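You operate a simulated robot arm through the tools that you are given. There is no shell and no other tool. Be economical: measure what you need, move in short steps, check, and stop when the job is done.

You run a simulated two-armed robot. Do the job below in one go: nothing can be reset, and whatever is moved stays where it is left.

Task
On the top of the press bench, fold the beige cloth in half.

Only the result counts: the job must be done as asked and must still hold three seconds after the hand-in. Knocking over, shifting, dropping, spilling or breaking anything else fails it. Flat cloth is picked up by pressing the open fingertips on it (5 to 10 N) and closing them slowly along it; thin cloth reads only 2 to 8 mm in the jaws.

Robot
Two 7-joint arms with two-finger grippers on one trunk, on a base that drives. Base frame: it is fixed to the floor where the robot stands at the start and does not move with it; the origin is under the middle of the robot, x ahead of it, y to its left, z up. Units: m, degrees, N and s.
The left shoulder is at the start at [0.045, 0.164, 1.105], the right one opposite. With the tool pointing down near the work surface each hand reaches from about 0.28 to 0.74 m from the robot's upright axis, wherever it stands, measured 20 degrees to its own side. Places, roughly: beige cloth [0.5, 0.2, 0.9]; top of the press bench [0.6, 0.9, 0.8]. Payload 2.45 kg a hand.
The TCP of each hand is the grasp point between the finger pads, 0.026 m short of the fingertips. In the tool frame z runs along the fingers and y along their closing line. The gripper opens to 0.096 m. The gripper's body begins 0.069 m behind the TCP.
Orientation is told as [roll, pitch, yaw] about the base's x, y, z axes, in that order, counted from this pose: with the fingers straight down and closing along the base's y, the tool's x points along the base's -x, its y along +y and its z along -z.

Tools
- The arms move only by the tool step_arm. It takes "left_rows", "right_rows" or both (then of equal length, played together; a hand with none holds still); each is a list of rows, each an object of numbers (a shift or turn left out is 0, a gripper value left out holds the last): "rx", "ry", "rz": the turn, a rotation vector about the tool's x, y, z in units of 180 degrees (1.0 is 180 degrees); "x", "y", "z": the shift along the tool's x, y, z in units of 200 mm (1.0 is 200 mm); "grip": the gripper command, from -1 (shut) to 1 (fully open), values between in proportion. In form: [{"rx": .., "ry": .., "rz": .., "x": .., "y": .., "z": .., "grip": ..}, ...]. A call has 1 to 8 rows; each row is the pose to reach, as a shift and turn from the pose commanded when the call began, along the tool's axes at that moment. A call with a number of a shift or a turn outside -1 to 1 is refused whole. Rows are played at 5 a second. More than 0.05 m and 8.6 degrees between two rows, or a gripper value outside its range, and nothing of the call is played. A pose out of reach is approached as far as the arm can. The call stops where the force on the tool passes 40 N (or 10 N more than at its start, if that is more) or the arm is blocked; 0.2 s more then pass. The fingers move at their own pace and stop on an object; they squeeze with about 37 N. The grip force told is the motor's: it shows also when the fingers shut on nothing. Time passes only in rows, and 0.2 s behind the last, so rows that repeat a pose let the fingers close. It gives the time, the measured TCP pose, the force on the tool (base axes), the opening and the grip force at its end, in the units of the frame above (readings bear some noise), with the torque about the TCP (base axes, N m) and any sound that the robot's microphone picked up.
- Cameras (640 x 400 px; columns grow to the right, rows downward): "scene" is now at [0.1041, 0.0339, 1.5626]; the picture's right is [0.50, -0.86, 0.00], its down [-0.77, -0.45, -0.45] and it looks along [0.39, 0.23, -0.89] (base axes); focal length 262 px, centre (320, 200). "left" rides on the left gripper at [0.082, -0.003, -0.098] in its tool frame; the picture's right is [0.04, 1.00, 0.00], its down [-0.73, 0.03, -0.68] and it looks along [-0.68, 0.03, 0.73] (tool axes); focal length 256 px, centre (320, 200). "right" rides on the right gripper at [0.082, 0.003, -0.098] in its tool frame; the picture's right is [-0.04, 1.00, 0.00], its down [-0.73, -0.03, -0.68] and it looks along [-0.68, -0.03, 0.73] (tool axes); focal length 256 px, centre (320, 200). There is no depth. A picture from a camera that has moved, and an enlarged one, comes with that camera's place and axes in the base frame and with its lens.
- grab_frame(camera): a new picture of that camera. The clock stands still meanwhile.
- lift_body(by): slides the trunk up (or, below 0, down) by that many m; the arms and the scene camera ride with it, the base frame stays. It gives what a move gives, with no picture.
- roll_base(legs): drives the robot by 1 to 6 legs, each [ahead, left, turn to the left] in m, m and degrees, along the robot's own axes; the way and the turn of a leg run together, so that a leg with both is an arc; at most 1.5 m and 180 degrees a leg. The arms and the cameras ride along, it lands a little off, and it stops where it bumps. It gives what a move gives.
- head_to(pan, tilt): turns the head with the scene camera to pan (to the left, within 120 degrees either way) and tilt (down, from -29 to 69), counted from straight ahead of the robot. It gives what a move gives.
- inspect(camera, box): a new picture of the part [left, top, right, bottom] of that camera's present view, enlarged. The clock stands still meanwhile.
- sign_off(): hands the job in; it is judged then, once.

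Work in short steps. Places have to be worked out from the pictures, the camera data and where the tool is seen: move nearer, look again, correct. Check each grasp and each placing, and mend what went wrong. You have 120 turns and 100 pictures in all, those below and enlarged ones among them. Open the grippers and draw the arms clear of the work before you hand the job in, unless the task says otherwise; then end with one line.

The tools are called after ">>>" by a JSON object that holds its "method" and its "body". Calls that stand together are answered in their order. step_arm: Moves the arms, as the interface text tells. Its arguments: {"type":"object","properties":{"left_rows":{"type":"array"},"right_rows":{"type":"array"}},"required":[]} The other tools are called the same way: lift_body (by) slides the trunk up or down; roll_base (legs) drives the base; head_to (pan, tilt) turns the head that bears the scene camera; grab_frame (camera) takes a picture; inspect (camera, box) takes an enlarged picture of a part of a camera's view; sign_off () hands the job in.

At the start:

```text
time: 0.0
left_tool_pos: [0.385, 0.408, 1.0613]
left_ee_rot: [-0.1, 0.0, 0.0]
left_wrist_force: [-0.1, -0.2, 0.0]
left_ft_torque: [0.0, 0.03, -0.05]
left_width: 0.0959
left_grasp_force: 0.0
right_tool_pos: [0.3823, -0.0237, 1.0356]
right_ee_rot: [0.0, -0.1, 0.1]
right_wrist_force: [0.1, 0.2, 0.1]
right_ft_torque: [-0.04, 0.02, 0.03]
right_width: 0.096
right_grasp_force: 0.0
trunk travel left (down, up): [-0.275, 0.292]
robot x, y, heading: [-0.0007, -0.0035, -0.0]
head pan, tilt: [30.3, 63.1]
```

scene: 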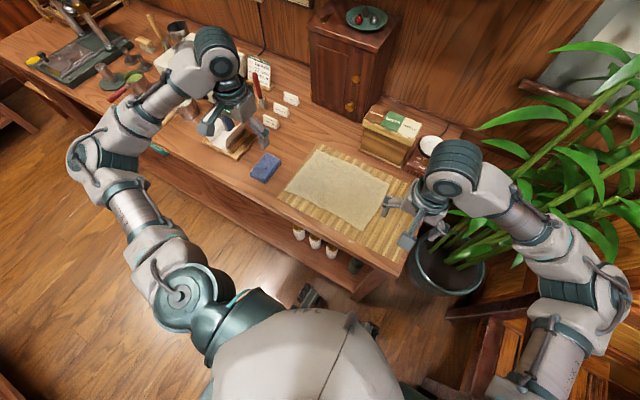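
right: 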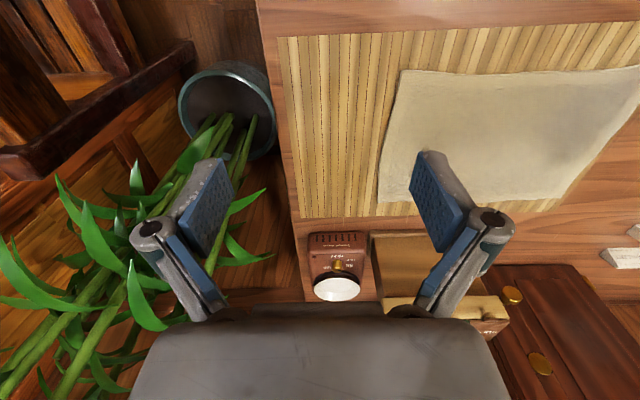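
left: 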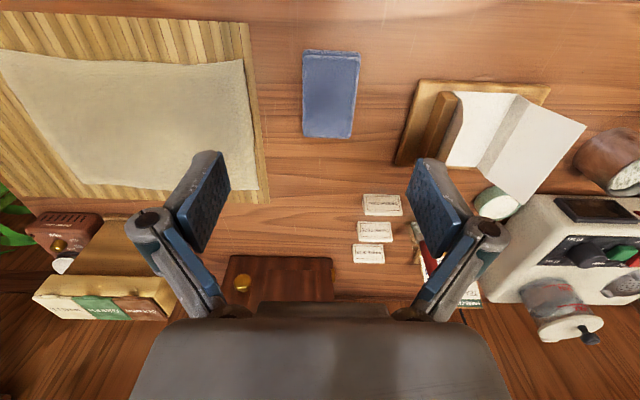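

I estimate the cloth at x 0.39–0.59, y 0.065–0.32, z about 0.85. My plan is to take the two far corners, one in each hand, and fold them toward the robot. First I'll look closer at the corners.

>>> {"method": "inspect", "body": {"camera": "scene", "box": [260, 100, 452, 220]}}

>>> {"method": "inspect", "body": {"camera": "right", "box": [240, 0, 640, 250]}}

```text
3.33 times, centred on (356, 160) of scene
camera zoom: at [0.1041, 0.0339, 1.5626], right [0.5, -0.86, 0.0], down [-0.77, -0.45, -0.45], along [0.39, 0.23, -0.89], focal length 874 px, centre (200, 333)
```

zoom: 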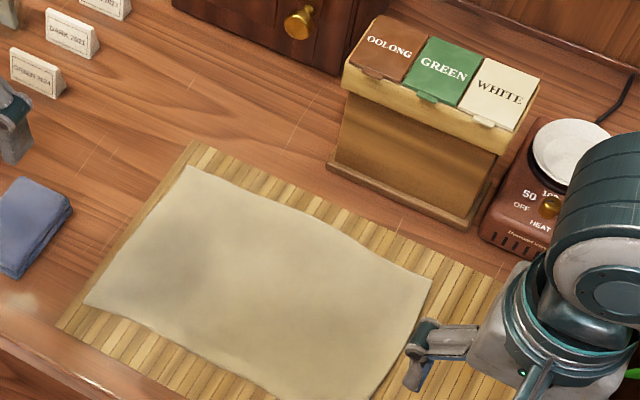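

```text
1.60 times, centred on (440, 125) of right
camera zoom: at [0.3007, -0.0203, 1.1333], right [0.04, 1.0, 0.0], down [0.73, -0.03, 0.68], along [0.68, -0.03, -0.73], focal length 410 px, centre (128, 320)
```

zoom: 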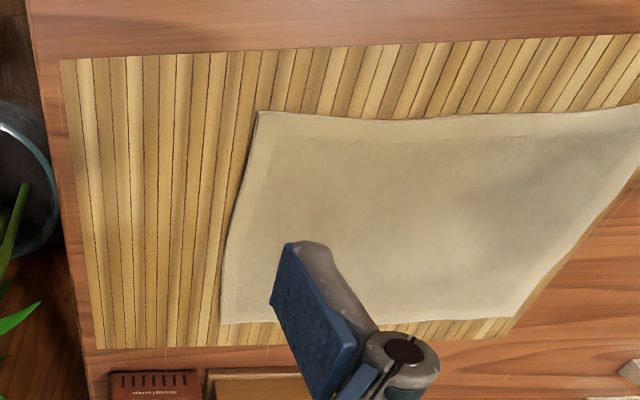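

Both cameras agree. The surface is at z≈0.85, and the cloth corners are about (0.575, 0.322), (0.575, 0.057), (0.386, 0.325) and (0.386, 0.059). I'll move both hands above the far corners with the fingers about 40 mm apart.

>>> {"method": "step_arm", "body": {"left_rows": [{"x": -0.15, "y": -0.094, "z": 0.09, "grip": -0.167}, {"x": -0.3, "y": -0.188, "z": 0.18}, {"x": -0.45, "y": -0.282, "z": 0.27}, {"x": -0.6, "y": -0.376, "z": 0.36}, {"x": -0.75, "y": -0.47, "z": 0.45}, {"x": -0.91, "y": -0.565, "z": 0.557}, {"x": -0.91, "y": -0.565, "z": 0.557}], "right_rows": [{"x": -0.15, "y": 0.09, "z": 0.07, "grip": -0.167}, {"x": -0.3, "y": 0.18, "z": 0.14}, {"x": -0.45, "y": 0.27, "z": 0.21}, {"x": -0.6, "y": 0.36, "z": 0.28}, {"x": -0.75, "y": 0.45, "z": 0.35}, {"x": -0.9235, "y": 0.5535, "z": 0.428}, {"x": -0.9235, "y": 0.5535, "z": 0.428}]}}

>>> {"method": "grab_frame", "body": {"camera": "right"}}

>>> {"method": "grab_frame", "body": {"camera": "left"}}

>>> {"method": "grab_frame", "body": {"camera": "scene"}}

```text
time: 1.6
left_tool_pos: [0.5645, 0.2914, 0.9528]
left_ee_rot: [0.0, -0.2, -0.1]
left_wrist_force: [0.2, 0.3, 0.3]
left_ft_torque: [0.02, -0.03, 0.02]
left_width: 0.04
left_grasp_force: 0.1
right_tool_pos: [0.5639, 0.0857, 0.9519]
right_ee_rot: [0.0, -0.2, 0.1]
right_wrist_force: [-0.2, 0.6, -1.0]
right_ft_torque: [-0.02, -0.03, -0.03]
right_width: 0.0399
right_grasp_force: 0.1
trunk travel left (down, up): [-0.275, 0.292]
robot x, y, heading: [-0.0006, 0.0022, 0.1]
head pan, tilt: [30.3, 63.1]
```

```text
94 pictures are left
camera right: at [0.4822, 0.0902, 1.0491], right [0.04, 1.0, 0.0], down [0.73, -0.03, 0.68], along [0.68, -0.03, -0.73], focal length 256 px, centre (320, 200)
```

right: 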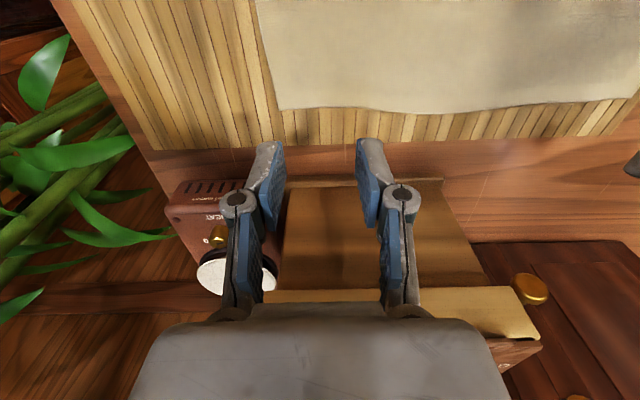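

```text
93 pictures are left
camera left: at [0.4826, 0.2872, 1.0503], right [-0.04, 1.0, 0.0], down [0.73, 0.03, 0.68], along [0.68, 0.03, -0.73], focal length 256 px, centre (320, 200)
```

left: 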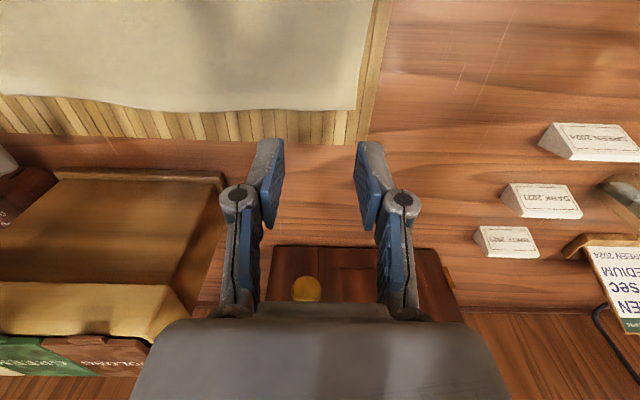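

```text
92 pictures are left
camera scene: at [0.1049, 0.0348, 1.5627], right [0.5, -0.86, 0.0], down [-0.77, -0.45, -0.45], along [0.39, 0.23, -0.89], focal length 262 px, centre (320, 200)
```

scene: 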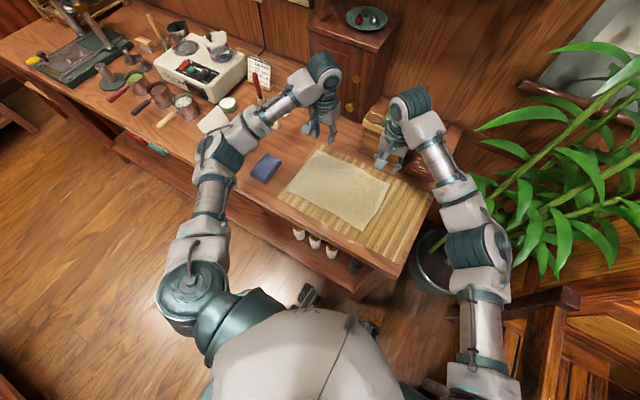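

The far edge is at x≈0.570, with corners at y≈0.054 and 0.321. I'll back up 5 mm and come down to about 10 mm above the cloth.

>>> {"method": "step_arm", "body": {"left_rows": [{"x": 0.02, "z": 0.11}, {"x": 0.02, "z": 0.22}, {"x": 0.02, "z": 0.33}, {"x": 0.02, "z": 0.33}], "right_rows": [{"x": 0.02, "z": 0.11}, {"x": 0.02, "z": 0.22}, {"x": 0.02, "z": 0.33}, {"x": 0.02, "z": 0.33}]}}

>>> {"method": "grab_frame", "body": {"camera": "right"}}

>>> {"method": "grab_frame", "body": {"camera": "left"}}

```text
time: 2.6
left_tool_pos: [0.5612, 0.294, 0.8854]
left_ee_rot: [-0.1, -0.2, 0.0]
left_wrist_force: [0.5, 0.5, 1.1]
left_ft_torque: [0.0, -0.03, -0.02]
left_width: 0.0401
left_grasp_force: 0.0
right_tool_pos: [0.5588, 0.085, 0.8849]
right_ee_rot: [0.0, -0.2, 0.0]
right_wrist_force: [0.5, -0.1, 1.0]
right_ft_torque: [-0.02, -0.01, -0.01]
right_width: 0.0401
right_grasp_force: 0.1
trunk travel left (down, up): [-0.275, 0.292]
robot x, y, heading: [0.0028, 0.0019, -0.1]
head pan, tilt: [30.3, 63.1]
```

```text
91 pictures are left
camera right: at [0.4778, 0.0891, 0.9829], right [0.04, 1.0, 0.0], down [0.73, -0.03, 0.68], along [0.68, -0.03, -0.73], focal length 256 px, centre (320, 200)
```

right: 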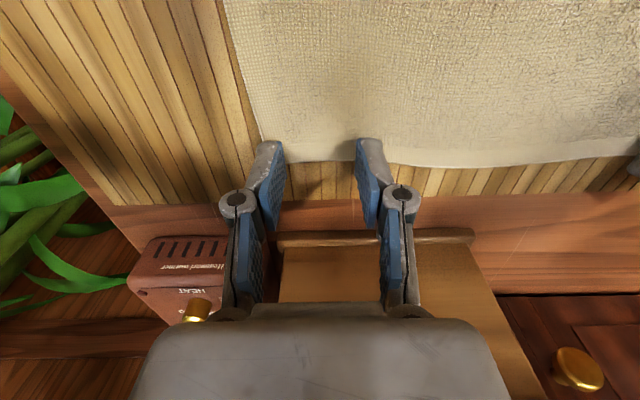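

```text
90 pictures are left
camera left: at [0.4789, 0.289, 0.9837], right [-0.04, 1.0, 0.0], down [0.73, 0.03, 0.68], along [0.68, 0.03, -0.73], focal length 256 px, centre (320, 200)
```

left: 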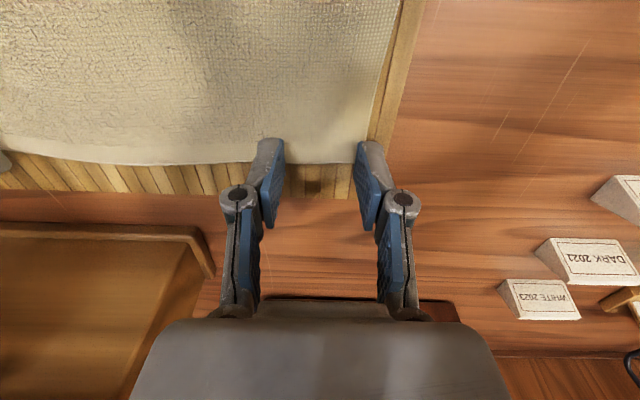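

The corners are at y≈0.327 and 0.047, and the edge is at x≈0.568. I'll shift both hands slightly inward and forward, then lower them to contact.

>>> {"method": "step_arm", "body": {"left_rows": [{"x": -0.02, "y": -0.03}, {"x": -0.02, "y": -0.03, "z": 0.025}, {"x": -0.02, "y": -0.03, "z": 0.045}, {"x": -0.02, "y": -0.03, "z": 0.045}], "right_rows": [{"x": -0.02, "y": 0.015}, {"x": -0.02, "y": 0.015, "z": 0.025}, {"x": -0.02, "y": 0.015, "z": 0.045}, {"x": -0.02, "y": 0.015, "z": 0.045}]}}

```text
time: 3.6
left_tool_pos: [0.5643, 0.2862, 0.8777]
left_ee_rot: [0.0, -0.4, 0.0]
left_wrist_force: [2.0, -0.1, 11.9]
left_ft_torque: [-0.03, 0.01, 0.02]
left_width: 0.0409
left_grasp_force: 0.2
right_tool_pos: [0.5649, 0.0875, 0.8775]
right_ee_rot: [0.1, -0.2, 0.0]
right_wrist_force: [1.9, -0.5, 8.1]
right_ft_torque: [0.0, 0.01, 0.03]
right_width: 0.041
right_grasp_force: 0.3
trunk travel left (down, up): [-0.275, 0.292]
robot x, y, heading: [0.0006, -0.0007, -0.2]
head pan, tilt: [30.3, 63.1]
```

Contact reads 12 N on the left and 8 N on the right. I'll ease the left off slightly and close both slowly.

>>> {"method": "step_arm", "body": {"left_rows": [{"z": -0.002, "grip": -0.27}, {"z": -0.002, "grip": -0.38}, {"z": -0.002, "grip": -0.49}, {"z": -0.002, "grip": -0.6}, {"z": -0.002, "grip": -0.71}, {"z": -0.002, "grip": -0.82}, {"z": -0.002, "grip": -0.93}, {"z": -0.002, "grip": -1}], "right_rows": [{"grip": -0.27}, {"grip": -0.38}, {"grip": -0.49}, {"grip": -0.6}, {"grip": -0.71}, {"grip": -0.82}, {"grip": -0.93}, {"grip": -1}]}}

>>> {"method": "grab_frame", "body": {"camera": "right"}}

>>> {"method": "grab_frame", "body": {"camera": "left"}}

```text
time: 5.4
left_tool_pos: [0.5644, 0.2851, 0.8771]
left_ee_rot: [0.0, -0.3, -0.1]
left_wrist_force: [-1.2, -13.4, 16.6]
left_ft_torque: [-0.33, 0.16, 0.04]
left_width: 0.0052
left_grasp_force: 32.9
right_tool_pos: [0.5643, 0.0883, 0.8778]
right_ee_rot: [0.2, -0.4, 0.1]
right_wrist_force: [0.5, 13.9, 15.7]
right_ft_torque: [0.33, 0.08, -0.05]
right_width: 0.0036
right_grasp_force: 32.5
trunk travel left (down, up): [-0.275, 0.292]
robot x, y, heading: [0.0003, -0.0002, 0.1]
head pan, tilt: [30.3, 63.1]
```

```text
89 pictures are left
camera right: at [0.481, 0.092, 0.9756], right [0.04, 1.0, 0.0], down [0.73, -0.03, 0.68], along [0.68, -0.02, -0.73], focal length 256 px, centre (320, 200)
```

right: 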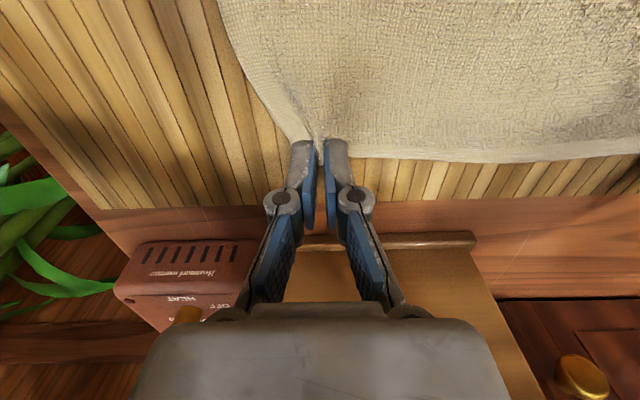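

```text
88 pictures are left
camera left: at [0.4814, 0.2824, 0.9759], right [-0.04, 1.0, 0.0], down [0.73, 0.03, 0.68], along [0.68, 0.03, -0.73], focal length 256 px, centre (320, 200)
```

left: 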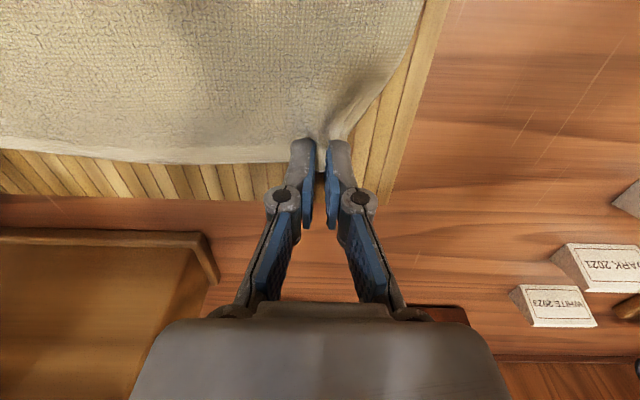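

Both corners are held (5.2 mm and 3.6 mm in the jaws), with some tension between the hands. I'll ease the hands 2 mm inward, start the arc up and toward the robot, and tilt the fingers forward gradually.

>>> {"method": "step_arm", "body": {"left_rows": [{"x": 0.0135, "y": -0.01, "z": -0.072, "ry": -0.0139}, {"x": 0.0425, "y": -0.01, "z": -0.14, "ry": -0.0278}, {"x": 0.0875, "y": -0.01, "z": -0.204, "ry": -0.0417}, {"x": 0.1455, "y": -0.01, "z": -0.259, "ry": -0.0556}, {"x": 0.216, "y": -0.01, "z": -0.303, "ry": -0.0694}, {"x": 0.296, "y": -0.01, "z": -0.337, "ry": -0.0833}, {"x": 0.3815, "y": -0.01, "z": -0.357, "ry": -0.0972}, {"x": 0.47, "y": -0.01, "z": -0.362, "ry": -0.1111}], "right_rows": [{"x": 0.0135, "y": 0.01, "z": -0.072, "ry": -0.0139}, {"x": 0.0425, "y": 0.01, "z": -0.14, "ry": -0.0278}, {"x": 0.0875, "y": 0.01, "z": -0.204, "ry": -0.0417}, {"x": 0.1455, "y": 0.01, "z": -0.259, "ry": -0.0556}, {"x": 0.216, "y": 0.01, "z": -0.303, "ry": -0.0694}, {"x": 0.296, "y": 0.01, "z": -0.337, "ry": -0.0833}, {"x": 0.3815, "y": 0.01, "z": -0.357, "ry": -0.0972}, {"x": 0.47, "y": 0.01, "z": -0.362, "ry": -0.1111}]}}

>>> {"method": "grab_frame", "body": {"camera": "scene"}}

>>> {"method": "grab_frame", "body": {"camera": "left"}}

```text
time: 7.2
left_tool_pos: [0.4706, 0.2851, 0.9495]
left_ee_rot: [0.0, -20.2, 0.0]
left_wrist_force: [-0.4, -10.8, 0.3]
left_ft_torque: [-0.24, -0.02, -0.05]
left_width: 0.0043
left_grasp_force: 33.4
right_tool_pos: [0.4684, 0.089, 0.9491]
right_ee_rot: [0.1, -20.2, 0.0]
right_wrist_force: [-0.5, 10.3, -0.5]
right_ft_torque: [0.25, 0.0, 0.02]
right_width: 0.0036
right_grasp_force: 32.4
trunk travel left (down, up): [-0.275, 0.292]
robot x, y, heading: [0.001, 0.0004, 0.2]
head pan, tilt: [30.3, 63.1]
```

```text
87 pictures are left
camera scene: at [0.1033, 0.0342, 1.5627], right [0.5, -0.86, 0.0], down [-0.77, -0.45, -0.45], along [0.39, 0.23, -0.89], focal length 262 px, centre (320, 200)
```

scene: 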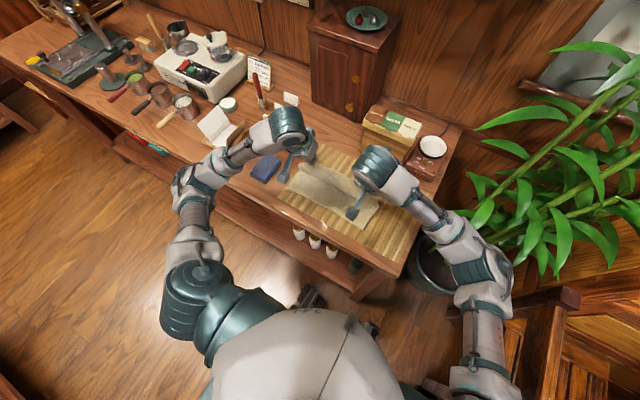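

```text
86 pictures are left
camera left: at [0.3598, 0.2813, 1.0129], right [-0.04, 1.0, -0.01], down [0.45, 0.03, 0.89], along [0.89, 0.03, -0.45], focal length 256 px, centre (320, 200)
```

left: 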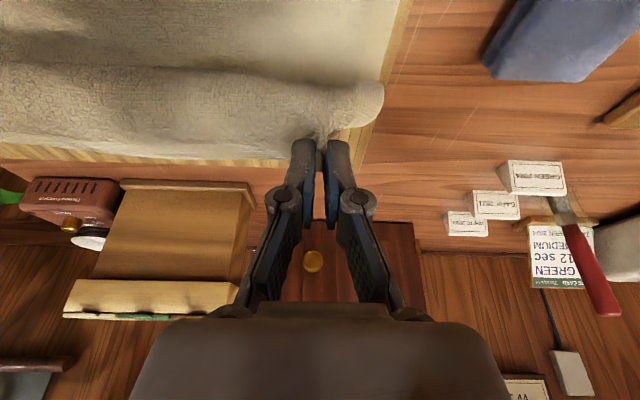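

The fold is forming well, though about 10 N of tension remains between the hands. I'll ease them 4 mm closer and complete the arc to the near edge at a 40° tilt.

>>> {"method": "step_arm", "body": {"left_rows": [{"x": 0.088, "y": -0.01, "z": -0.0215, "ry": -0.0139}, {"x": 0.175, "y": -0.02, "z": -0.0315, "ry": -0.0278}, {"x": 0.2555, "y": -0.02, "z": -0.029, "ry": -0.0417}, {"x": 0.3365, "y": -0.02, "z": -0.011, "ry": -0.0556}, {"x": 0.4135, "y": -0.02, "z": 0.025, "ry": -0.0694}, {"x": 0.478, "y": -0.02, "z": 0.071, "ry": -0.0833}, {"x": 0.5285, "y": -0.02, "z": 0.1215, "ry": -0.0972}, {"x": 0.5605, "y": -0.02, "z": 0.158, "ry": -0.1111}], "right_rows": [{"x": 0.088, "y": 0.01, "z": -0.0215, "ry": -0.0139}, {"x": 0.175, "y": 0.02, "z": -0.0315, "ry": -0.0278}, {"x": 0.2555, "y": 0.02, "z": -0.029, "ry": -0.0417}, {"x": 0.3365, "y": 0.02, "z": -0.011, "ry": -0.0556}, {"x": 0.4135, "y": 0.02, "z": 0.025, "ry": -0.0694}, {"x": 0.478, "y": 0.02, "z": 0.071, "ry": -0.0833}, {"x": 0.5285, "y": 0.02, "z": 0.1215, "ry": -0.0972}, {"x": 0.5605, "y": 0.02, "z": 0.158, "ry": -0.1111}]}}

>>> {"method": "inspect", "body": {"camera": "scene", "box": [240, 110, 432, 230]}}

>>> {"method": "grab_frame", "body": {"camera": "left"}}

>>> {"method": "grab_frame", "body": {"camera": "right"}}

```text
time: 9.0
left_tool_pos: [0.4188, 0.2864, 0.8823]
left_ee_rot: [-0.5, -40.5, -0.3]
left_wrist_force: [-8.2, -11.8, 16.0]
left_ft_torque: [-0.3, 0.14, -0.2]
left_width: 0.0041
left_grasp_force: 32.9
left hand out of reach, approached as far as the arm can: row 5, 6, 7, 8
right_tool_pos: [0.3746, 0.0933, 0.8864]
right_ee_rot: [0.7, -39.6, -0.4]
right_wrist_force: [2.8, 12.3, 0.6]
right_ft_torque: [0.28, -0.04, 0.11]
right_width: 0.0037
right_grasp_force: 32.6
trunk travel left (down, up): [-0.275, 0.292]
robot x, y, heading: [-0.004, -0.0001, -0.0]
head pan, tilt: [30.3, 63.1]
stopped in row 8 (left hand): the force on the tool passed its limit at 49 N (the readings are from after the stop); the commanded pose is now the measured one
```

```text
3.33 times, centred on (336, 170) of scene
camera zoom: at [0.1004, 0.0318, 1.5631], right [0.5, -0.86, 0.0], down [-0.77, -0.45, -0.45], along [0.39, 0.23, -0.89], focal length 874 px, centre (267, 300)
```

zoom: 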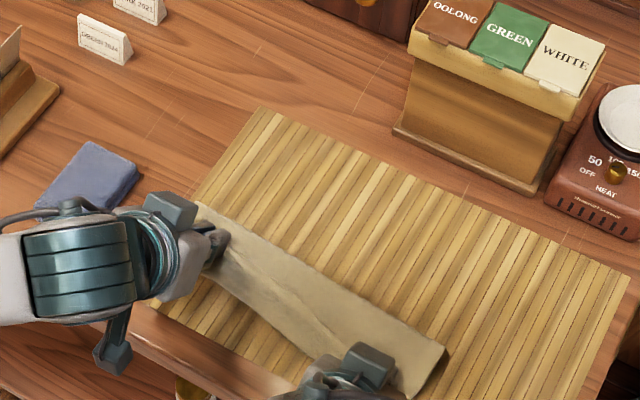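

```text
84 pictures are left
camera left: at [0.2927, 0.2829, 0.905], right [-0.02, 1.0, -0.03], down [0.12, 0.03, 0.99], along [0.99, 0.02, -0.12], focal length 256 px, centre (320, 200)
```

left: 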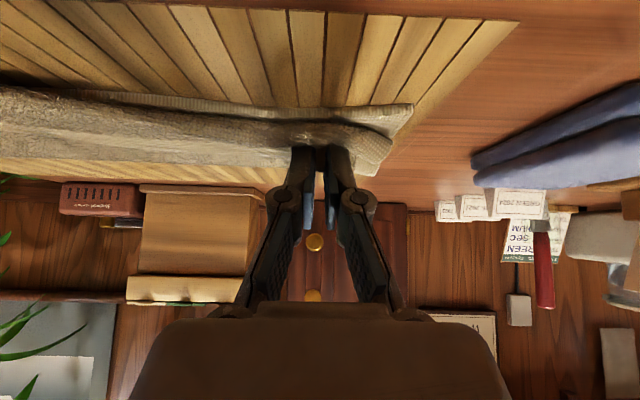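

```text
83 pictures are left
camera right: at [0.25, 0.0966, 0.9103], right [0.03, 1.0, 0.04], down [0.13, -0.04, 0.99], along [0.99, -0.02, -0.13], focal length 256 px, centre (320, 200)
```

right: 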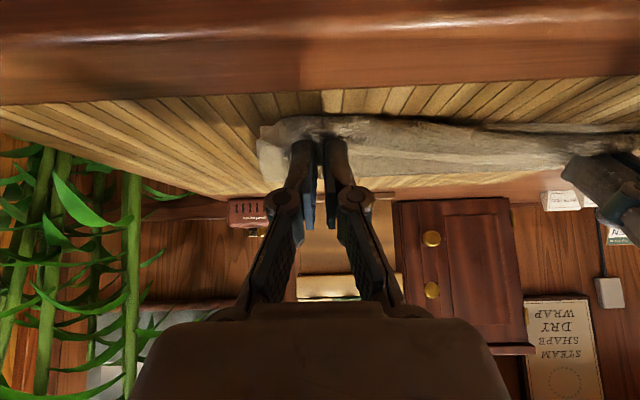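

The left arm ran out of reach at that tilt and stopped short at x≈0.419. The right is on target. I'll reduce the left tilt to 20° while lifting it a little, bring it to the near edge, and relax the y tension.

>>> {"method": "step_arm", "body": {"left_rows": [{"x": -0.0275, "y": -0.01, "z": -0.0555, "ry": 0.0278}, {"x": -0.0335, "y": -0.02, "z": -0.116, "ry": 0.0556}, {"x": -0.005, "y": -0.03, "z": -0.16, "ry": 0.0833}, {"x": 0.049, "y": -0.03, "z": -0.1735, "ry": 0.1111}, {"x": 0.1045, "y": -0.03, "z": -0.155, "ry": 0.1111}, {"x": 0.138, "y": -0.03, "z": -0.131, "ry": 0.1111}, {"x": 0.138, "y": -0.03, "z": -0.131, "ry": 0.1111}], "right_rows": [{"y": 0.01}, {"y": 0.02}, {"y": 0.03}, {"y": 0.03}, {"y": 0.03}, {"y": 0.03}, {"y": 0.03}]}}

>>> {"method": "inspect", "body": {"camera": "scene", "box": [240, 110, 432, 230]}}

>>> {"method": "grab_frame", "body": {"camera": "left"}}

```text
time: 10.6
left_tool_pos: [0.3821, 0.283, 0.8834]
left_ee_rot: [-0.1, -20.3, -0.2]
left_wrist_force: [0.9, -0.2, 6.1]
left_ft_torque: [0.01, -0.08, 0.01]
left_width: 0.0041
left_grasp_force: 33.0
right_tool_pos: [0.3769, 0.0984, 0.8858]
right_ee_rot: [0.5, -39.5, -0.2]
right_wrist_force: [2.0, 0.5, 0.8]
right_ft_torque: [-0.04, -0.03, 0.03]
right_width: 0.0043
right_grasp_force: 34.3
trunk travel left (down, up): [-0.275, 0.292]
robot x, y, heading: [-0.0028, 0.0005, 0.3]
head pan, tilt: [30.3, 63.1]
```

```text
3.33 times, centred on (336, 170) of scene
camera zoom: at [0.1032, 0.0338, 1.5628], right [0.5, -0.86, 0.0], down [-0.77, -0.45, -0.45], along [0.39, 0.23, -0.89], focal length 874 px, centre (267, 300)
```

zoom: 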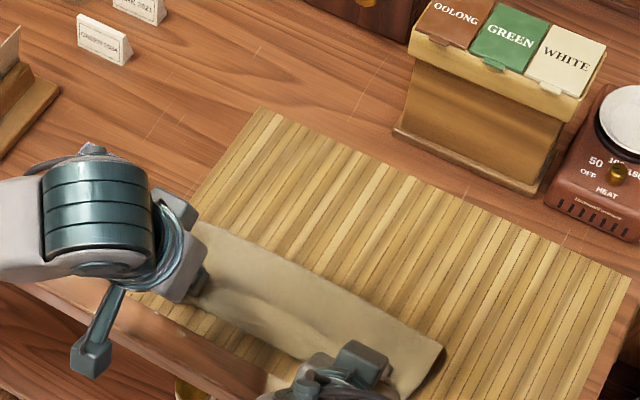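

```text
81 pictures are left
camera left: at [0.271, 0.2795, 0.9475], right [-0.03, 1.0, -0.02], down [0.45, 0.03, 0.89], along [0.89, 0.02, -0.45], focal length 256 px, centre (320, 200)
```

left: 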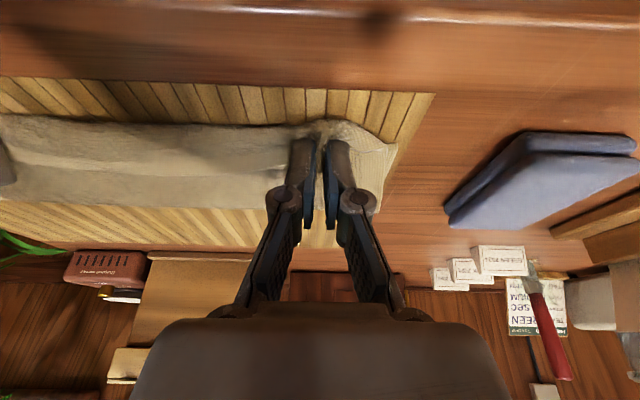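

The tension is gone and the left hand touches at 6 N. I'll lower the right hand to contact before releasing.

>>> {"method": "step_arm", "body": {"right_rows": [{"x": 0.011, "z": 0.0135}, {"x": 0.022, "z": 0.027}, {"x": 0.022, "z": 0.027}]}}

>>> {"method": "grab_frame", "body": {"camera": "right"}}

```text
time: 11.4
left_tool_pos: [0.3815, 0.2826, 0.885]
left_ee_rot: [-0.1, -20.2, -0.3]
left_wrist_force: [0.5, 0.5, 1.7]
left_ft_torque: [0.05, 0.0, 0.01]
left_width: 0.0043
left_grasp_force: 32.3
right_tool_pos: [0.3767, 0.0986, 0.8819]
right_ee_rot: [0.7, -39.9, -0.5]
right_wrist_force: [4.0, -0.5, 33.6]
right_ft_torque: [-0.12, -0.31, 0.07]
right_width: 0.0028
right_grasp_force: 32.8
trunk travel left (down, up): [-0.275, 0.292]
robot x, y, heading: [0.0003, 0.0012, 0.1]
head pan, tilt: [30.3, 63.1]
```

```text
80 pictures are left
camera right: at [0.2509, 0.1027, 0.9045], right [0.03, 1.0, 0.04], down [0.13, -0.04, 0.99], along [0.99, -0.03, -0.13], focal length 256 px, centre (320, 200)
```

right: 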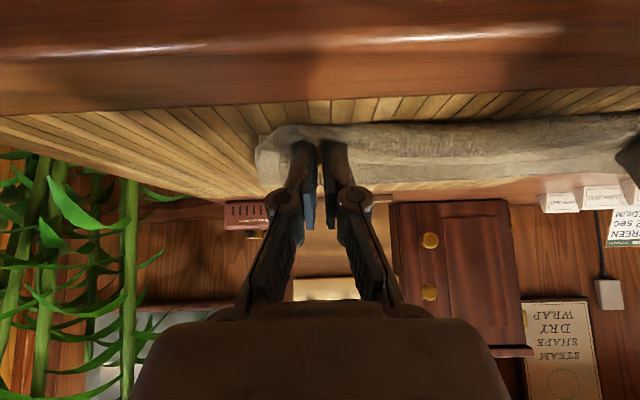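

The right hand has touched down at 34 N. I'll ease it up 2–3 mm and open both hands slowly to 40 mm, spreading the bunches.

>>> {"method": "step_arm", "body": {"right_rows": [{"x": -0.009, "z": -0.0105, "grip": -0.9}, {"x": -0.009, "z": -0.0105, "grip": -0.75}, {"x": -0.009, "z": -0.0105, "grip": -0.6}, {"x": -0.009, "z": -0.0105, "grip": -0.45}, {"x": -0.009, "z": -0.0105, "grip": -0.3}, {"x": -0.009, "z": -0.0105, "grip": -0.167}], "left_rows": [{"grip": -0.9}, {"grip": -0.75}, {"grip": -0.6}, {"grip": -0.45}, {"grip": -0.3}, {"grip": -0.167}]}}

>>> {"method": "grab_frame", "body": {"camera": "right"}}

>>> {"method": "grab_frame", "body": {"camera": "left"}}

```text
time: 12.8
left_tool_pos: [0.3811, 0.2827, 0.8823]
left_ee_rot: [-0.2, -20.3, -0.2]
left_wrist_force: [-0.5, -0.6, 3.5]
left_ft_torque: [-0.01, -0.02, -0.02]
left_width: 0.0411
left_grasp_force: 0.1
right_tool_pos: [0.3755, 0.0989, 0.8815]
right_ee_rot: [0.5, -39.4, -0.1]
right_wrist_force: [-1.0, 0.4, 5.1]
right_ft_torque: [0.02, -0.05, 0.03]
right_width: 0.0348
right_grasp_force: 6.0
trunk travel left (down, up): [-0.275, 0.292]
robot x, y, heading: [0.0023, -0.0003, -0.1]
head pan, tilt: [30.3, 63.1]
```

```text
79 pictures are left
camera right: at [0.2504, 0.1032, 0.9041], right [0.03, 1.0, 0.03], down [0.14, -0.03, 0.99], along [0.99, -0.02, -0.14], focal length 256 px, centre (320, 200)
```

right: 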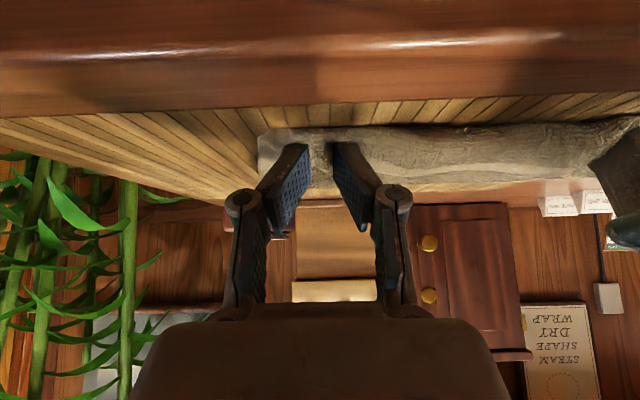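

```text
78 pictures are left
camera left: at [0.2707, 0.2798, 0.9471], right [-0.03, 1.0, -0.02], down [0.45, 0.03, 0.89], along [0.89, 0.02, -0.45], focal length 256 px, centre (320, 200)
```

left: 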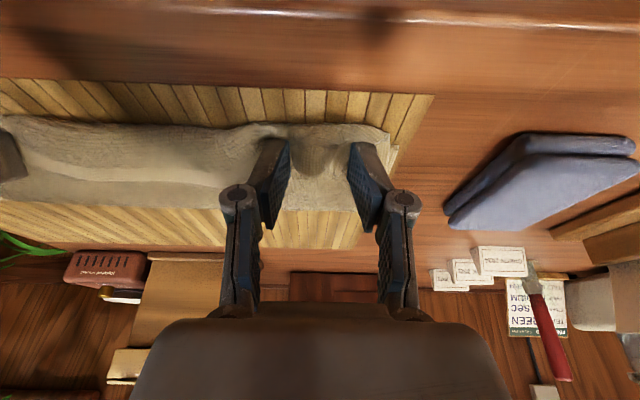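

Released. Now I'll lift both hands straight up and out to the sides to look.

>>> {"method": "step_arm", "body": {"right_rows": [{"x": -0.04, "z": -0.0485}, {"x": -0.127, "z": -0.1545}, {"x": -0.2545, "z": -0.309}, {"x": -0.2545, "z": -0.309, "y": -0.2}, {"x": -0.2545, "z": -0.309, "y": -0.4}, {"x": -0.2545, "z": -0.309, "y": -0.6}], "left_rows": [{"x": -0.022, "z": -0.059}, {"x": -0.07, "z": -0.1875}, {"x": -0.139, "z": -0.375}, {"x": -0.139, "z": -0.375, "y": 0.2}, {"x": -0.139, "z": -0.375, "y": 0.4}, {"x": -0.139, "z": -0.375, "y": 0.6}]}}

>>> {"method": "inspect", "body": {"camera": "scene", "box": [240, 120, 432, 240]}}

>>> {"method": "grab_frame", "body": {"camera": "right"}}

>>> {"method": "grab_frame", "body": {"camera": "left"}}

```text
time: 14.2
left_tool_pos: [0.3814, 0.399, 0.963]
left_ee_rot: [-0.1, -20.3, -0.4]
left_wrist_force: [-0.4, 0.4, 0.6]
left_ft_torque: [-0.02, 0.0, -0.01]
left_width: 0.0402
left_grasp_force: 0.0
right_tool_pos: [0.3766, -0.0249, 0.9604]
right_ee_rot: [0.7, -39.6, -0.4]
right_wrist_force: [-0.6, 0.5, 0.5]
right_ft_torque: [-0.01, -0.02, 0.02]
right_width: 0.0399
right_grasp_force: 0.0
trunk travel left (down, up): [-0.275, 0.292]
robot x, y, heading: [-0.0015, -0.0015, -0.1]
head pan, tilt: [30.3, 63.1]
```

```text
3.33 times, centred on (336, 180) of scene
camera zoom: at [0.1015, 0.0299, 1.563], right [0.5, -0.86, 0.0], down [-0.77, -0.45, -0.45], along [0.39, 0.23, -0.89], focal length 874 px, centre (267, 267)
```

zoom: 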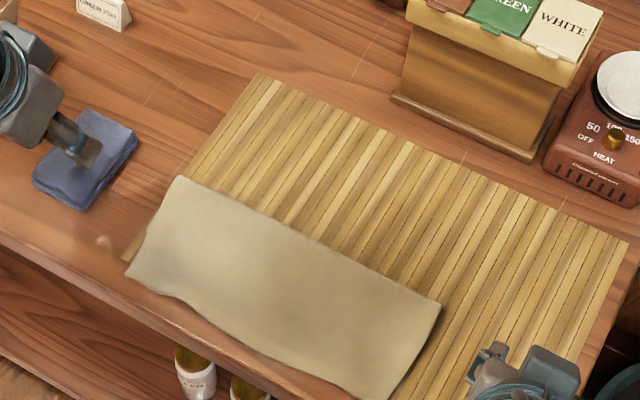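

```text
76 pictures are left
camera right: at [0.2513, -0.0205, 0.9837], right [0.03, 1.0, 0.04], down [0.13, -0.04, 0.99], along [0.99, -0.02, -0.13], focal length 256 px, centre (320, 200)
```

right: 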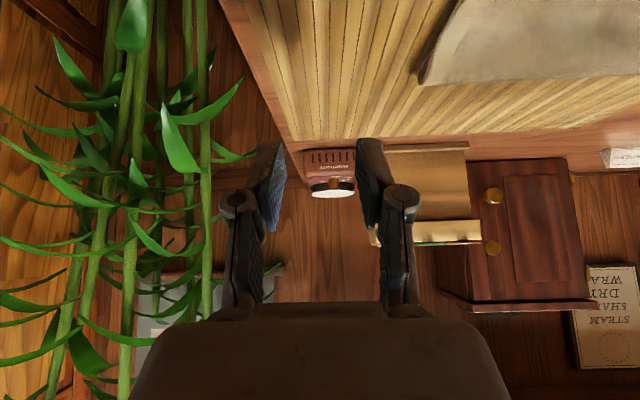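

```text
75 pictures are left
camera left: at [0.2698, 0.3959, 1.0277], right [-0.03, 1.0, -0.02], down [0.45, 0.03, 0.89], along [0.89, 0.02, -0.45], focal length 256 px, centre (320, 200)
```

left: 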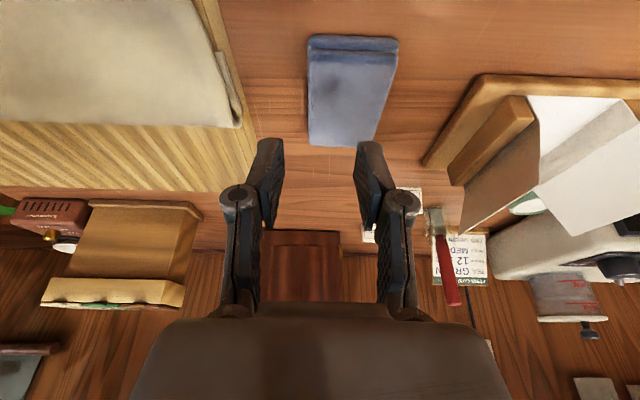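

The fold looks clean. Next I'll check how well the near edges line up with closer zooms.

>>> {"method": "inspect", "body": {"camera": "scene", "box": [270, 170, 382, 240]}}

>>> {"method": "inspect", "body": {"camera": "left", "box": [0, 0, 260, 160]}}

>>> {"method": "inspect", "body": {"camera": "right", "box": [400, 0, 640, 150]}}

```text
5.71 times, centred on (326, 205) of scene
camera zoom: at [0.1015, 0.0299, 1.563], right [0.5, -0.86, 0.0], down [-0.77, -0.45, -0.45], along [0.39, 0.23, -0.89], focal length 1498 px, centre (286, 171)
```

zoom: 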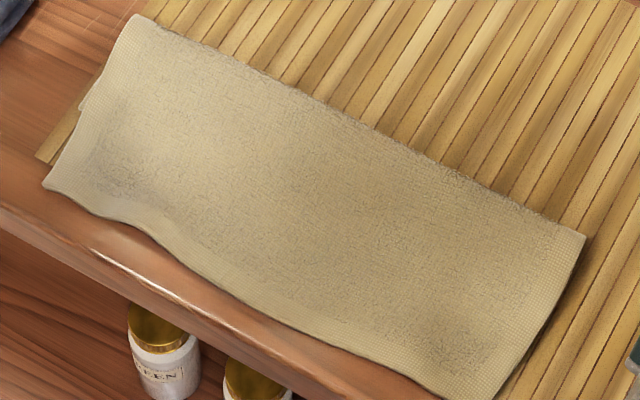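

```text
2.46 times, centred on (130, 80) of left
camera zoom: at [0.2698, 0.3959, 1.0277], right [-0.03, 1.0, -0.02], down [0.45, 0.03, 0.89], along [0.89, 0.02, -0.45], focal length 630 px, centre (788, 495)
```

zoom: 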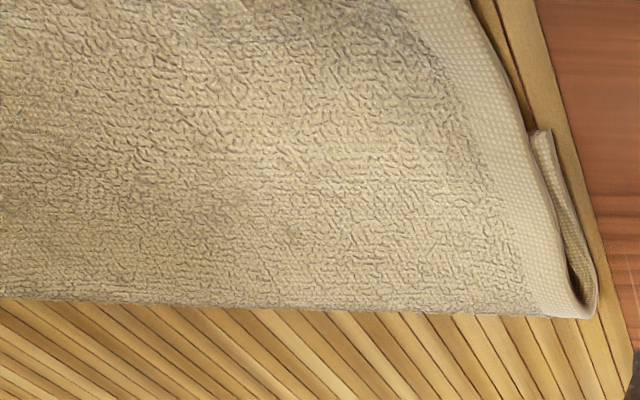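

```text
2.67 times, centred on (520, 75) of right
camera zoom: at [0.2513, -0.0205, 0.9837], right [0.03, 1.0, 0.04], down [0.13, -0.04, 0.99], along [0.99, -0.02, -0.13], focal length 683 px, centre (-213, 533)
```

zoom: 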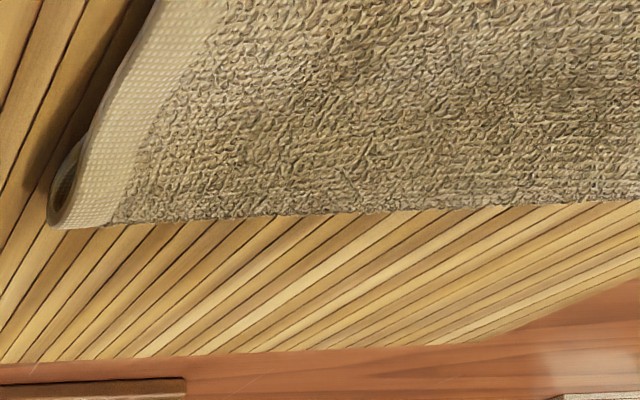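

The wrist view shows the lower layer has not moved: its near edge is at x≈0.388. The upper edge overshoots to x≈0.343–0.354, so the fold line sits at 0.46 instead of 0.48. I'll pinch only the upper layer near mid-depth and pull it forward by about 4 cm, starting by moving both hands above it with the fingers vertical.

>>> {"method": "step_arm", "body": {"left_rows": [{"x": -0.023, "y": -0.134, "z": 0.051, "ry": 0.0226}, {"x": -0.046, "y": -0.268, "z": 0.102, "ry": 0.0452}, {"x": -0.069, "y": -0.402, "z": 0.153, "ry": 0.0678}, {"x": -0.091, "y": -0.536, "z": 0.204, "ry": 0.0904}, {"x": -0.1135, "y": -0.67, "z": 0.255, "ry": 0.1128}, {"x": -0.1135, "y": -0.67, "z": 0.255, "ry": 0.1128}], "right_rows": [{"x": -0.01, "y": 0.135, "z": 0.056, "ry": 0.044}, {"x": -0.02, "y": 0.27, "z": 0.112, "ry": 0.088}, {"x": -0.03, "y": 0.405, "z": 0.168, "ry": 0.132}, {"x": -0.04, "y": 0.54, "z": 0.224, "ry": 0.176}, {"x": -0.049, "y": 0.675, "z": 0.281, "ry": 0.22}, {"x": -0.049, "y": 0.675, "z": 0.281, "ry": 0.22}]}}

>>> {"method": "grab_frame", "body": {"camera": "left"}}

>>> {"method": "grab_frame", "body": {"camera": "right"}}

```text
time: 15.6
left_tool_pos: [0.4179, 0.2732, 0.9226]
left_ee_rot: [-0.3, 0.1, -0.1]
left_wrist_force: [0.2, -0.6, 0.1]
left_ft_torque: [0.0, -0.05, 0.0]
left_width: 0.04
left_grasp_force: 0.0
right_tool_pos: [0.4174, 0.117, 0.9246]
right_ee_rot: [0.3, 0.1, 0.2]
right_wrist_force: [0.7, -0.4, 0.5]
right_ft_torque: [0.02, -0.02, -0.02]
right_width: 0.04
right_grasp_force: 0.1
trunk travel left (down, up): [-0.275, 0.292]
robot x, y, heading: [0.0022, 0.001, -0.1]
head pan, tilt: [30.3, 63.1]
```

```text
71 pictures are left
camera left: at [0.338, 0.2698, 1.0209], right [-0.04, 1.0, -0.01], down [0.73, 0.03, 0.68], along [0.68, 0.02, -0.74], focal length 256 px, centre (320, 200)
```

left: 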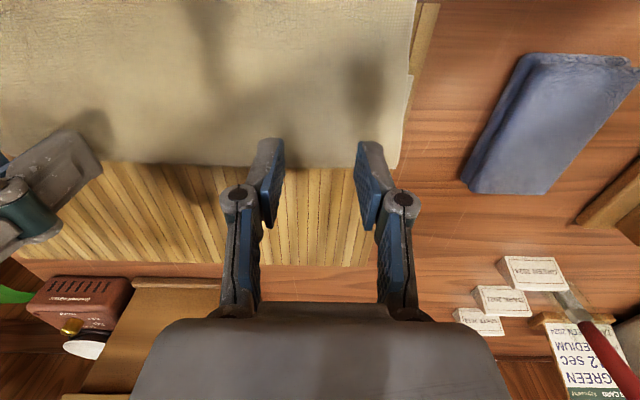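

```text
70 pictures are left
camera right: at [0.336, 0.1207, 1.0227], right [0.04, 1.0, 0.0], down [0.73, -0.03, 0.68], along [0.68, -0.02, -0.74], focal length 256 px, centre (320, 200)
```

right: 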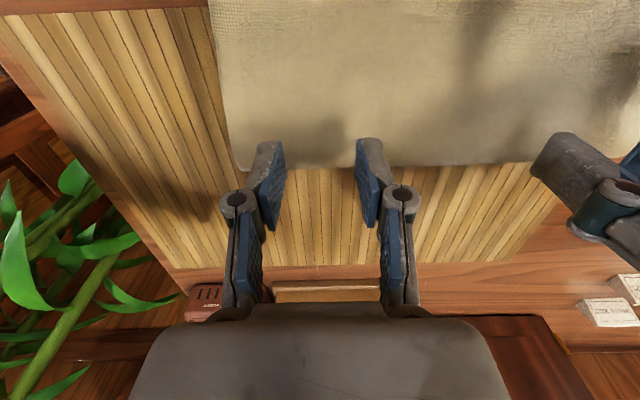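

The fold line is at x≈0.454 and both hands sit over the upper layer at x≈0.418. I'll descend until there is light contact.

>>> {"method": "step_arm", "body": {"left_rows": [{"z": 0.09}, {"z": 0.175}, {"z": 0.2}, {"z": 0.21}, {"z": 0.21}], "right_rows": [{"z": 0.09}, {"z": 0.18}, {"z": 0.21}, {"z": 0.22}, {"z": 0.22}]}}

```text
time: 16.8
left_tool_pos: [0.4205, 0.268, 0.8806]
left_ee_rot: [-0.2, 0.0, -0.3]
left_wrist_force: [-0.5, -0.8, 7.5]
left_ft_torque: [0.01, 0.01, -0.01]
left_width: 0.0382
left_grasp_force: 0.1
right_tool_pos: [0.4189, 0.1137, 0.8819]
right_ee_rot: [0.4, 0.0, 0.0]
right_wrist_force: [-0.1, 0.8, 5.7]
right_ft_torque: [0.0, 0.0, 0.02]
right_width: 0.0402
right_grasp_force: 0.1
trunk travel left (down, up): [-0.275, 0.292]
robot x, y, heading: [-0.0008, 0.0045, -0.1]
head pan, tilt: [30.3, 63.1]
```

Contact is 7.5 N and 5.7 N. I'll close slowly, then lift 12 mm to see which layers were caught.

>>> {"method": "step_arm", "body": {"left_rows": [{"grip": -0.27}, {"grip": -0.38}, {"grip": -0.49}, {"grip": -0.6}, {"grip": -0.71}, {"grip": -0.82}, {"grip": -0.93}, {"grip": -1}], "right_rows": [{"grip": -0.27}, {"grip": -0.38}, {"grip": -0.49}, {"grip": -0.6}, {"grip": -0.71}, {"grip": -0.82}, {"grip": -0.93}, {"grip": -1}]}}

>>> {"method": "step_arm", "body": {"left_rows": [{"z": -0.03, "y": -0.01}, {"z": -0.06, "y": -0.015}, {"z": -0.06, "y": -0.02}], "right_rows": [{"z": -0.03, "y": 0.01}, {"z": -0.06, "y": 0.015}, {"z": -0.06, "y": 0.02}]}}

>>> {"method": "grab_frame", "body": {"camera": "left"}}

>>> {"method": "grab_frame", "body": {"camera": "right"}}

>>> {"method": "inspect", "body": {"camera": "scene", "box": [240, 120, 432, 240]}}

```text
time: 18.6
left_tool_pos: [0.4194, 0.269, 0.8806]
left_ee_rot: [-0.3, 0.0, -0.4]
left_wrist_force: [-0.1, -11.5, 9.2]
left_ft_torque: [-0.32, -0.01, -0.04]
left_width: 0.0042
left_grasp_force: 32.8
right_tool_pos: [0.4189, 0.1142, 0.8821]
right_ee_rot: [0.5, -0.1, 0.1]
right_wrist_force: [-1.2, 10.7, 11.0]
right_ft_torque: [0.27, -0.02, 0.06]
right_width: 0.0053
right_grasp_force: 34.3
trunk travel left (down, up): [-0.275, 0.292]
robot x, y, heading: [-0.001, 0.0007, -0.0]
head pan, tilt: [30.3, 63.1]
```

```text
time: 19.4
left_tool_pos: [0.4206, 0.2655, 0.8926]
left_ee_rot: [-0.1, 0.0, -0.2]
left_wrist_force: [-0.2, -1.7, 0.5]
left_ft_torque: [-0.01, 0.01, -0.04]
left_width: 0.0036
left_grasp_force: 32.6
right_tool_pos: [0.421, 0.1169, 0.8928]
right_ee_rot: [0.3, 0.1, 0.1]
right_wrist_force: [-1.0, 1.2, -0.1]
right_ft_torque: [-0.01, 0.01, 0.03]
right_width: 0.0049
right_grasp_force: 33.5
trunk travel left (down, up): [-0.275, 0.292]
robot x, y, heading: [0.0015, -0.001, 0.1]
head pan, tilt: [30.3, 63.1]
```

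```text
69 pictures are left
camera left: at [0.3395, 0.2611, 0.9914], right [-0.04, 1.0, 0.0], down [0.74, 0.03, 0.68], along [0.68, 0.02, -0.74], focal length 256 px, centre (320, 200)
```

left: 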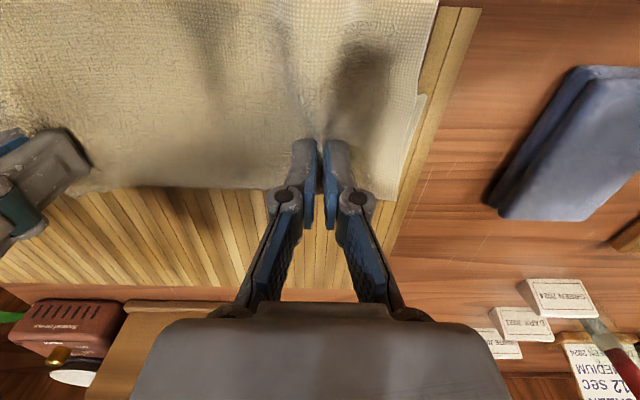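

```text
68 pictures are left
camera right: at [0.3389, 0.1208, 0.9903], right [0.04, 1.0, 0.01], down [0.74, -0.03, 0.68], along [0.68, -0.02, -0.74], focal length 256 px, centre (320, 200)
```

right: 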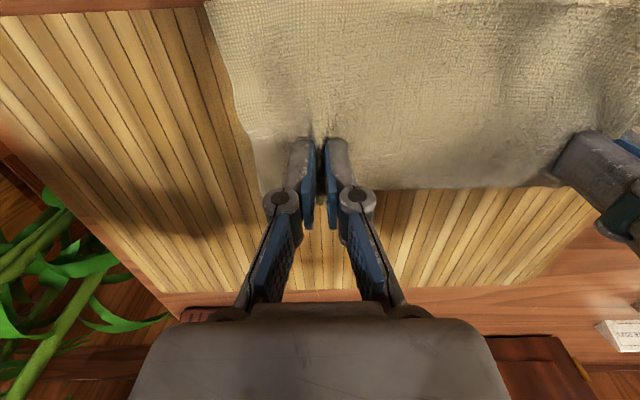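

```text
3.33 times, centred on (336, 180) of scene
camera zoom: at [0.1054, 0.0344, 1.5625], right [0.5, -0.86, 0.0], down [-0.77, -0.45, -0.45], along [0.39, 0.23, -0.89], focal length 874 px, centre (267, 267)
```

zoom: 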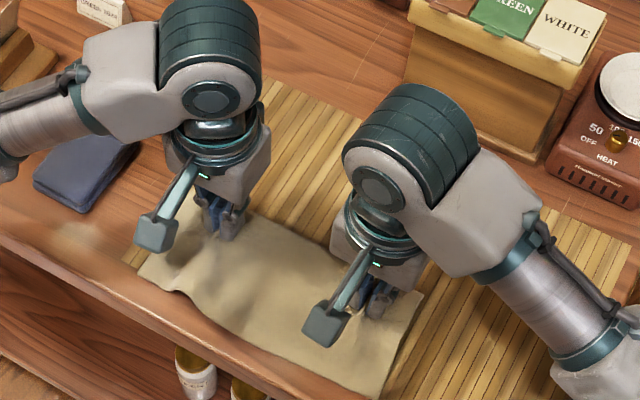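

Both hands hold the upper layer (3.6–4.9 mm, the same as the earlier single-layer pinches). I'll pull it forward low: left 42 mm, right 33 mm.

>>> {"method": "step_arm", "body": {"left_rows": [{"x": -0.03, "z": -0.02}, {"x": -0.07, "z": -0.03}, {"x": -0.11, "z": -0.03}, {"x": -0.15, "z": -0.03}, {"x": -0.18, "z": -0.03}, {"x": -0.21, "z": -0.02}, {"x": -0.21, "z": -0.02}], "right_rows": [{"x": -0.025, "z": -0.02}, {"x": -0.055, "z": -0.03}, {"x": -0.085, "z": -0.03}, {"x": -0.115, "z": -0.03}, {"x": -0.14, "z": -0.03}, {"x": -0.165, "z": -0.02}, {"x": -0.165, "z": -0.02}]}}

>>> {"method": "grab_frame", "body": {"camera": "left"}}

>>> {"method": "grab_frame", "body": {"camera": "right"}}

>>> {"method": "inspect", "body": {"camera": "scene", "box": [240, 120, 432, 240]}}

```text
time: 21.0
left_tool_pos: [0.4616, 0.2642, 0.8969]
left_ee_rot: [-0.1, 0.1, -0.4]
left_wrist_force: [0.4, -1.9, -1.4]
left_ft_torque: [-0.01, 0.01, -0.02]
left_width: 0.005
left_grasp_force: 35.3
right_tool_pos: [0.4532, 0.1178, 0.8974]
right_ee_rot: [0.4, 0.1, 0.1]
right_wrist_force: [-1.0, 1.0, -0.7]
right_ft_torque: [0.0, 0.01, 0.03]
right_width: 0.0051
right_grasp_force: 32.7
trunk travel left (down, up): [-0.275, 0.292]
robot x, y, heading: [0.0037, 0.0014, -0.0]
head pan, tilt: [30.3, 63.1]
```

```text
66 pictures are left
camera left: at [0.3809, 0.2606, 0.9957], right [-0.03, 1.0, 0.0], down [0.73, 0.03, 0.68], along [0.68, 0.02, -0.73], focal length 256 px, centre (320, 200)
```

left: 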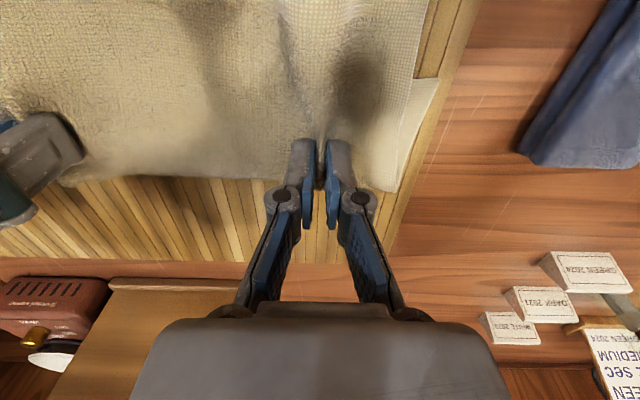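

```text
65 pictures are left
camera right: at [0.3714, 0.1216, 0.995], right [0.04, 1.0, 0.01], down [0.73, -0.03, 0.68], along [0.68, -0.02, -0.74], focal length 256 px, centre (320, 200)
```

right: 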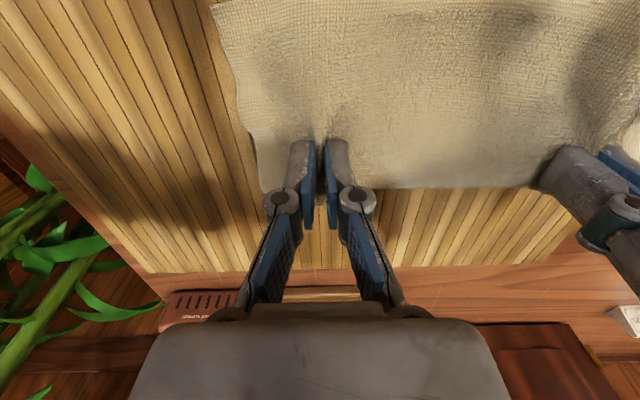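

```text
3.33 times, centred on (336, 180) of scene
camera zoom: at [0.1052, 0.0342, 1.5626], right [0.5, -0.86, 0.0], down [-0.77, -0.45, -0.45], along [0.39, 0.23, -0.89], focal length 874 px, centre (267, 267)
```

zoom: 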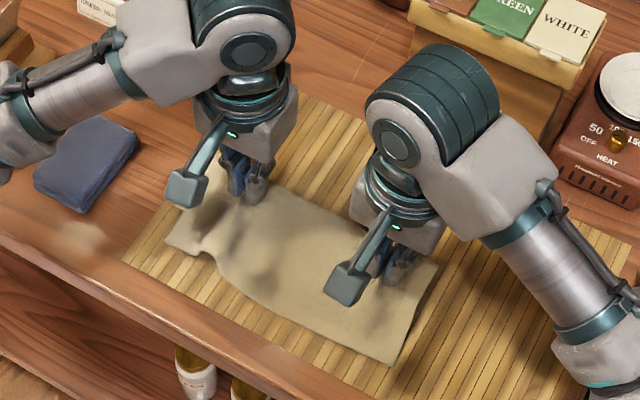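

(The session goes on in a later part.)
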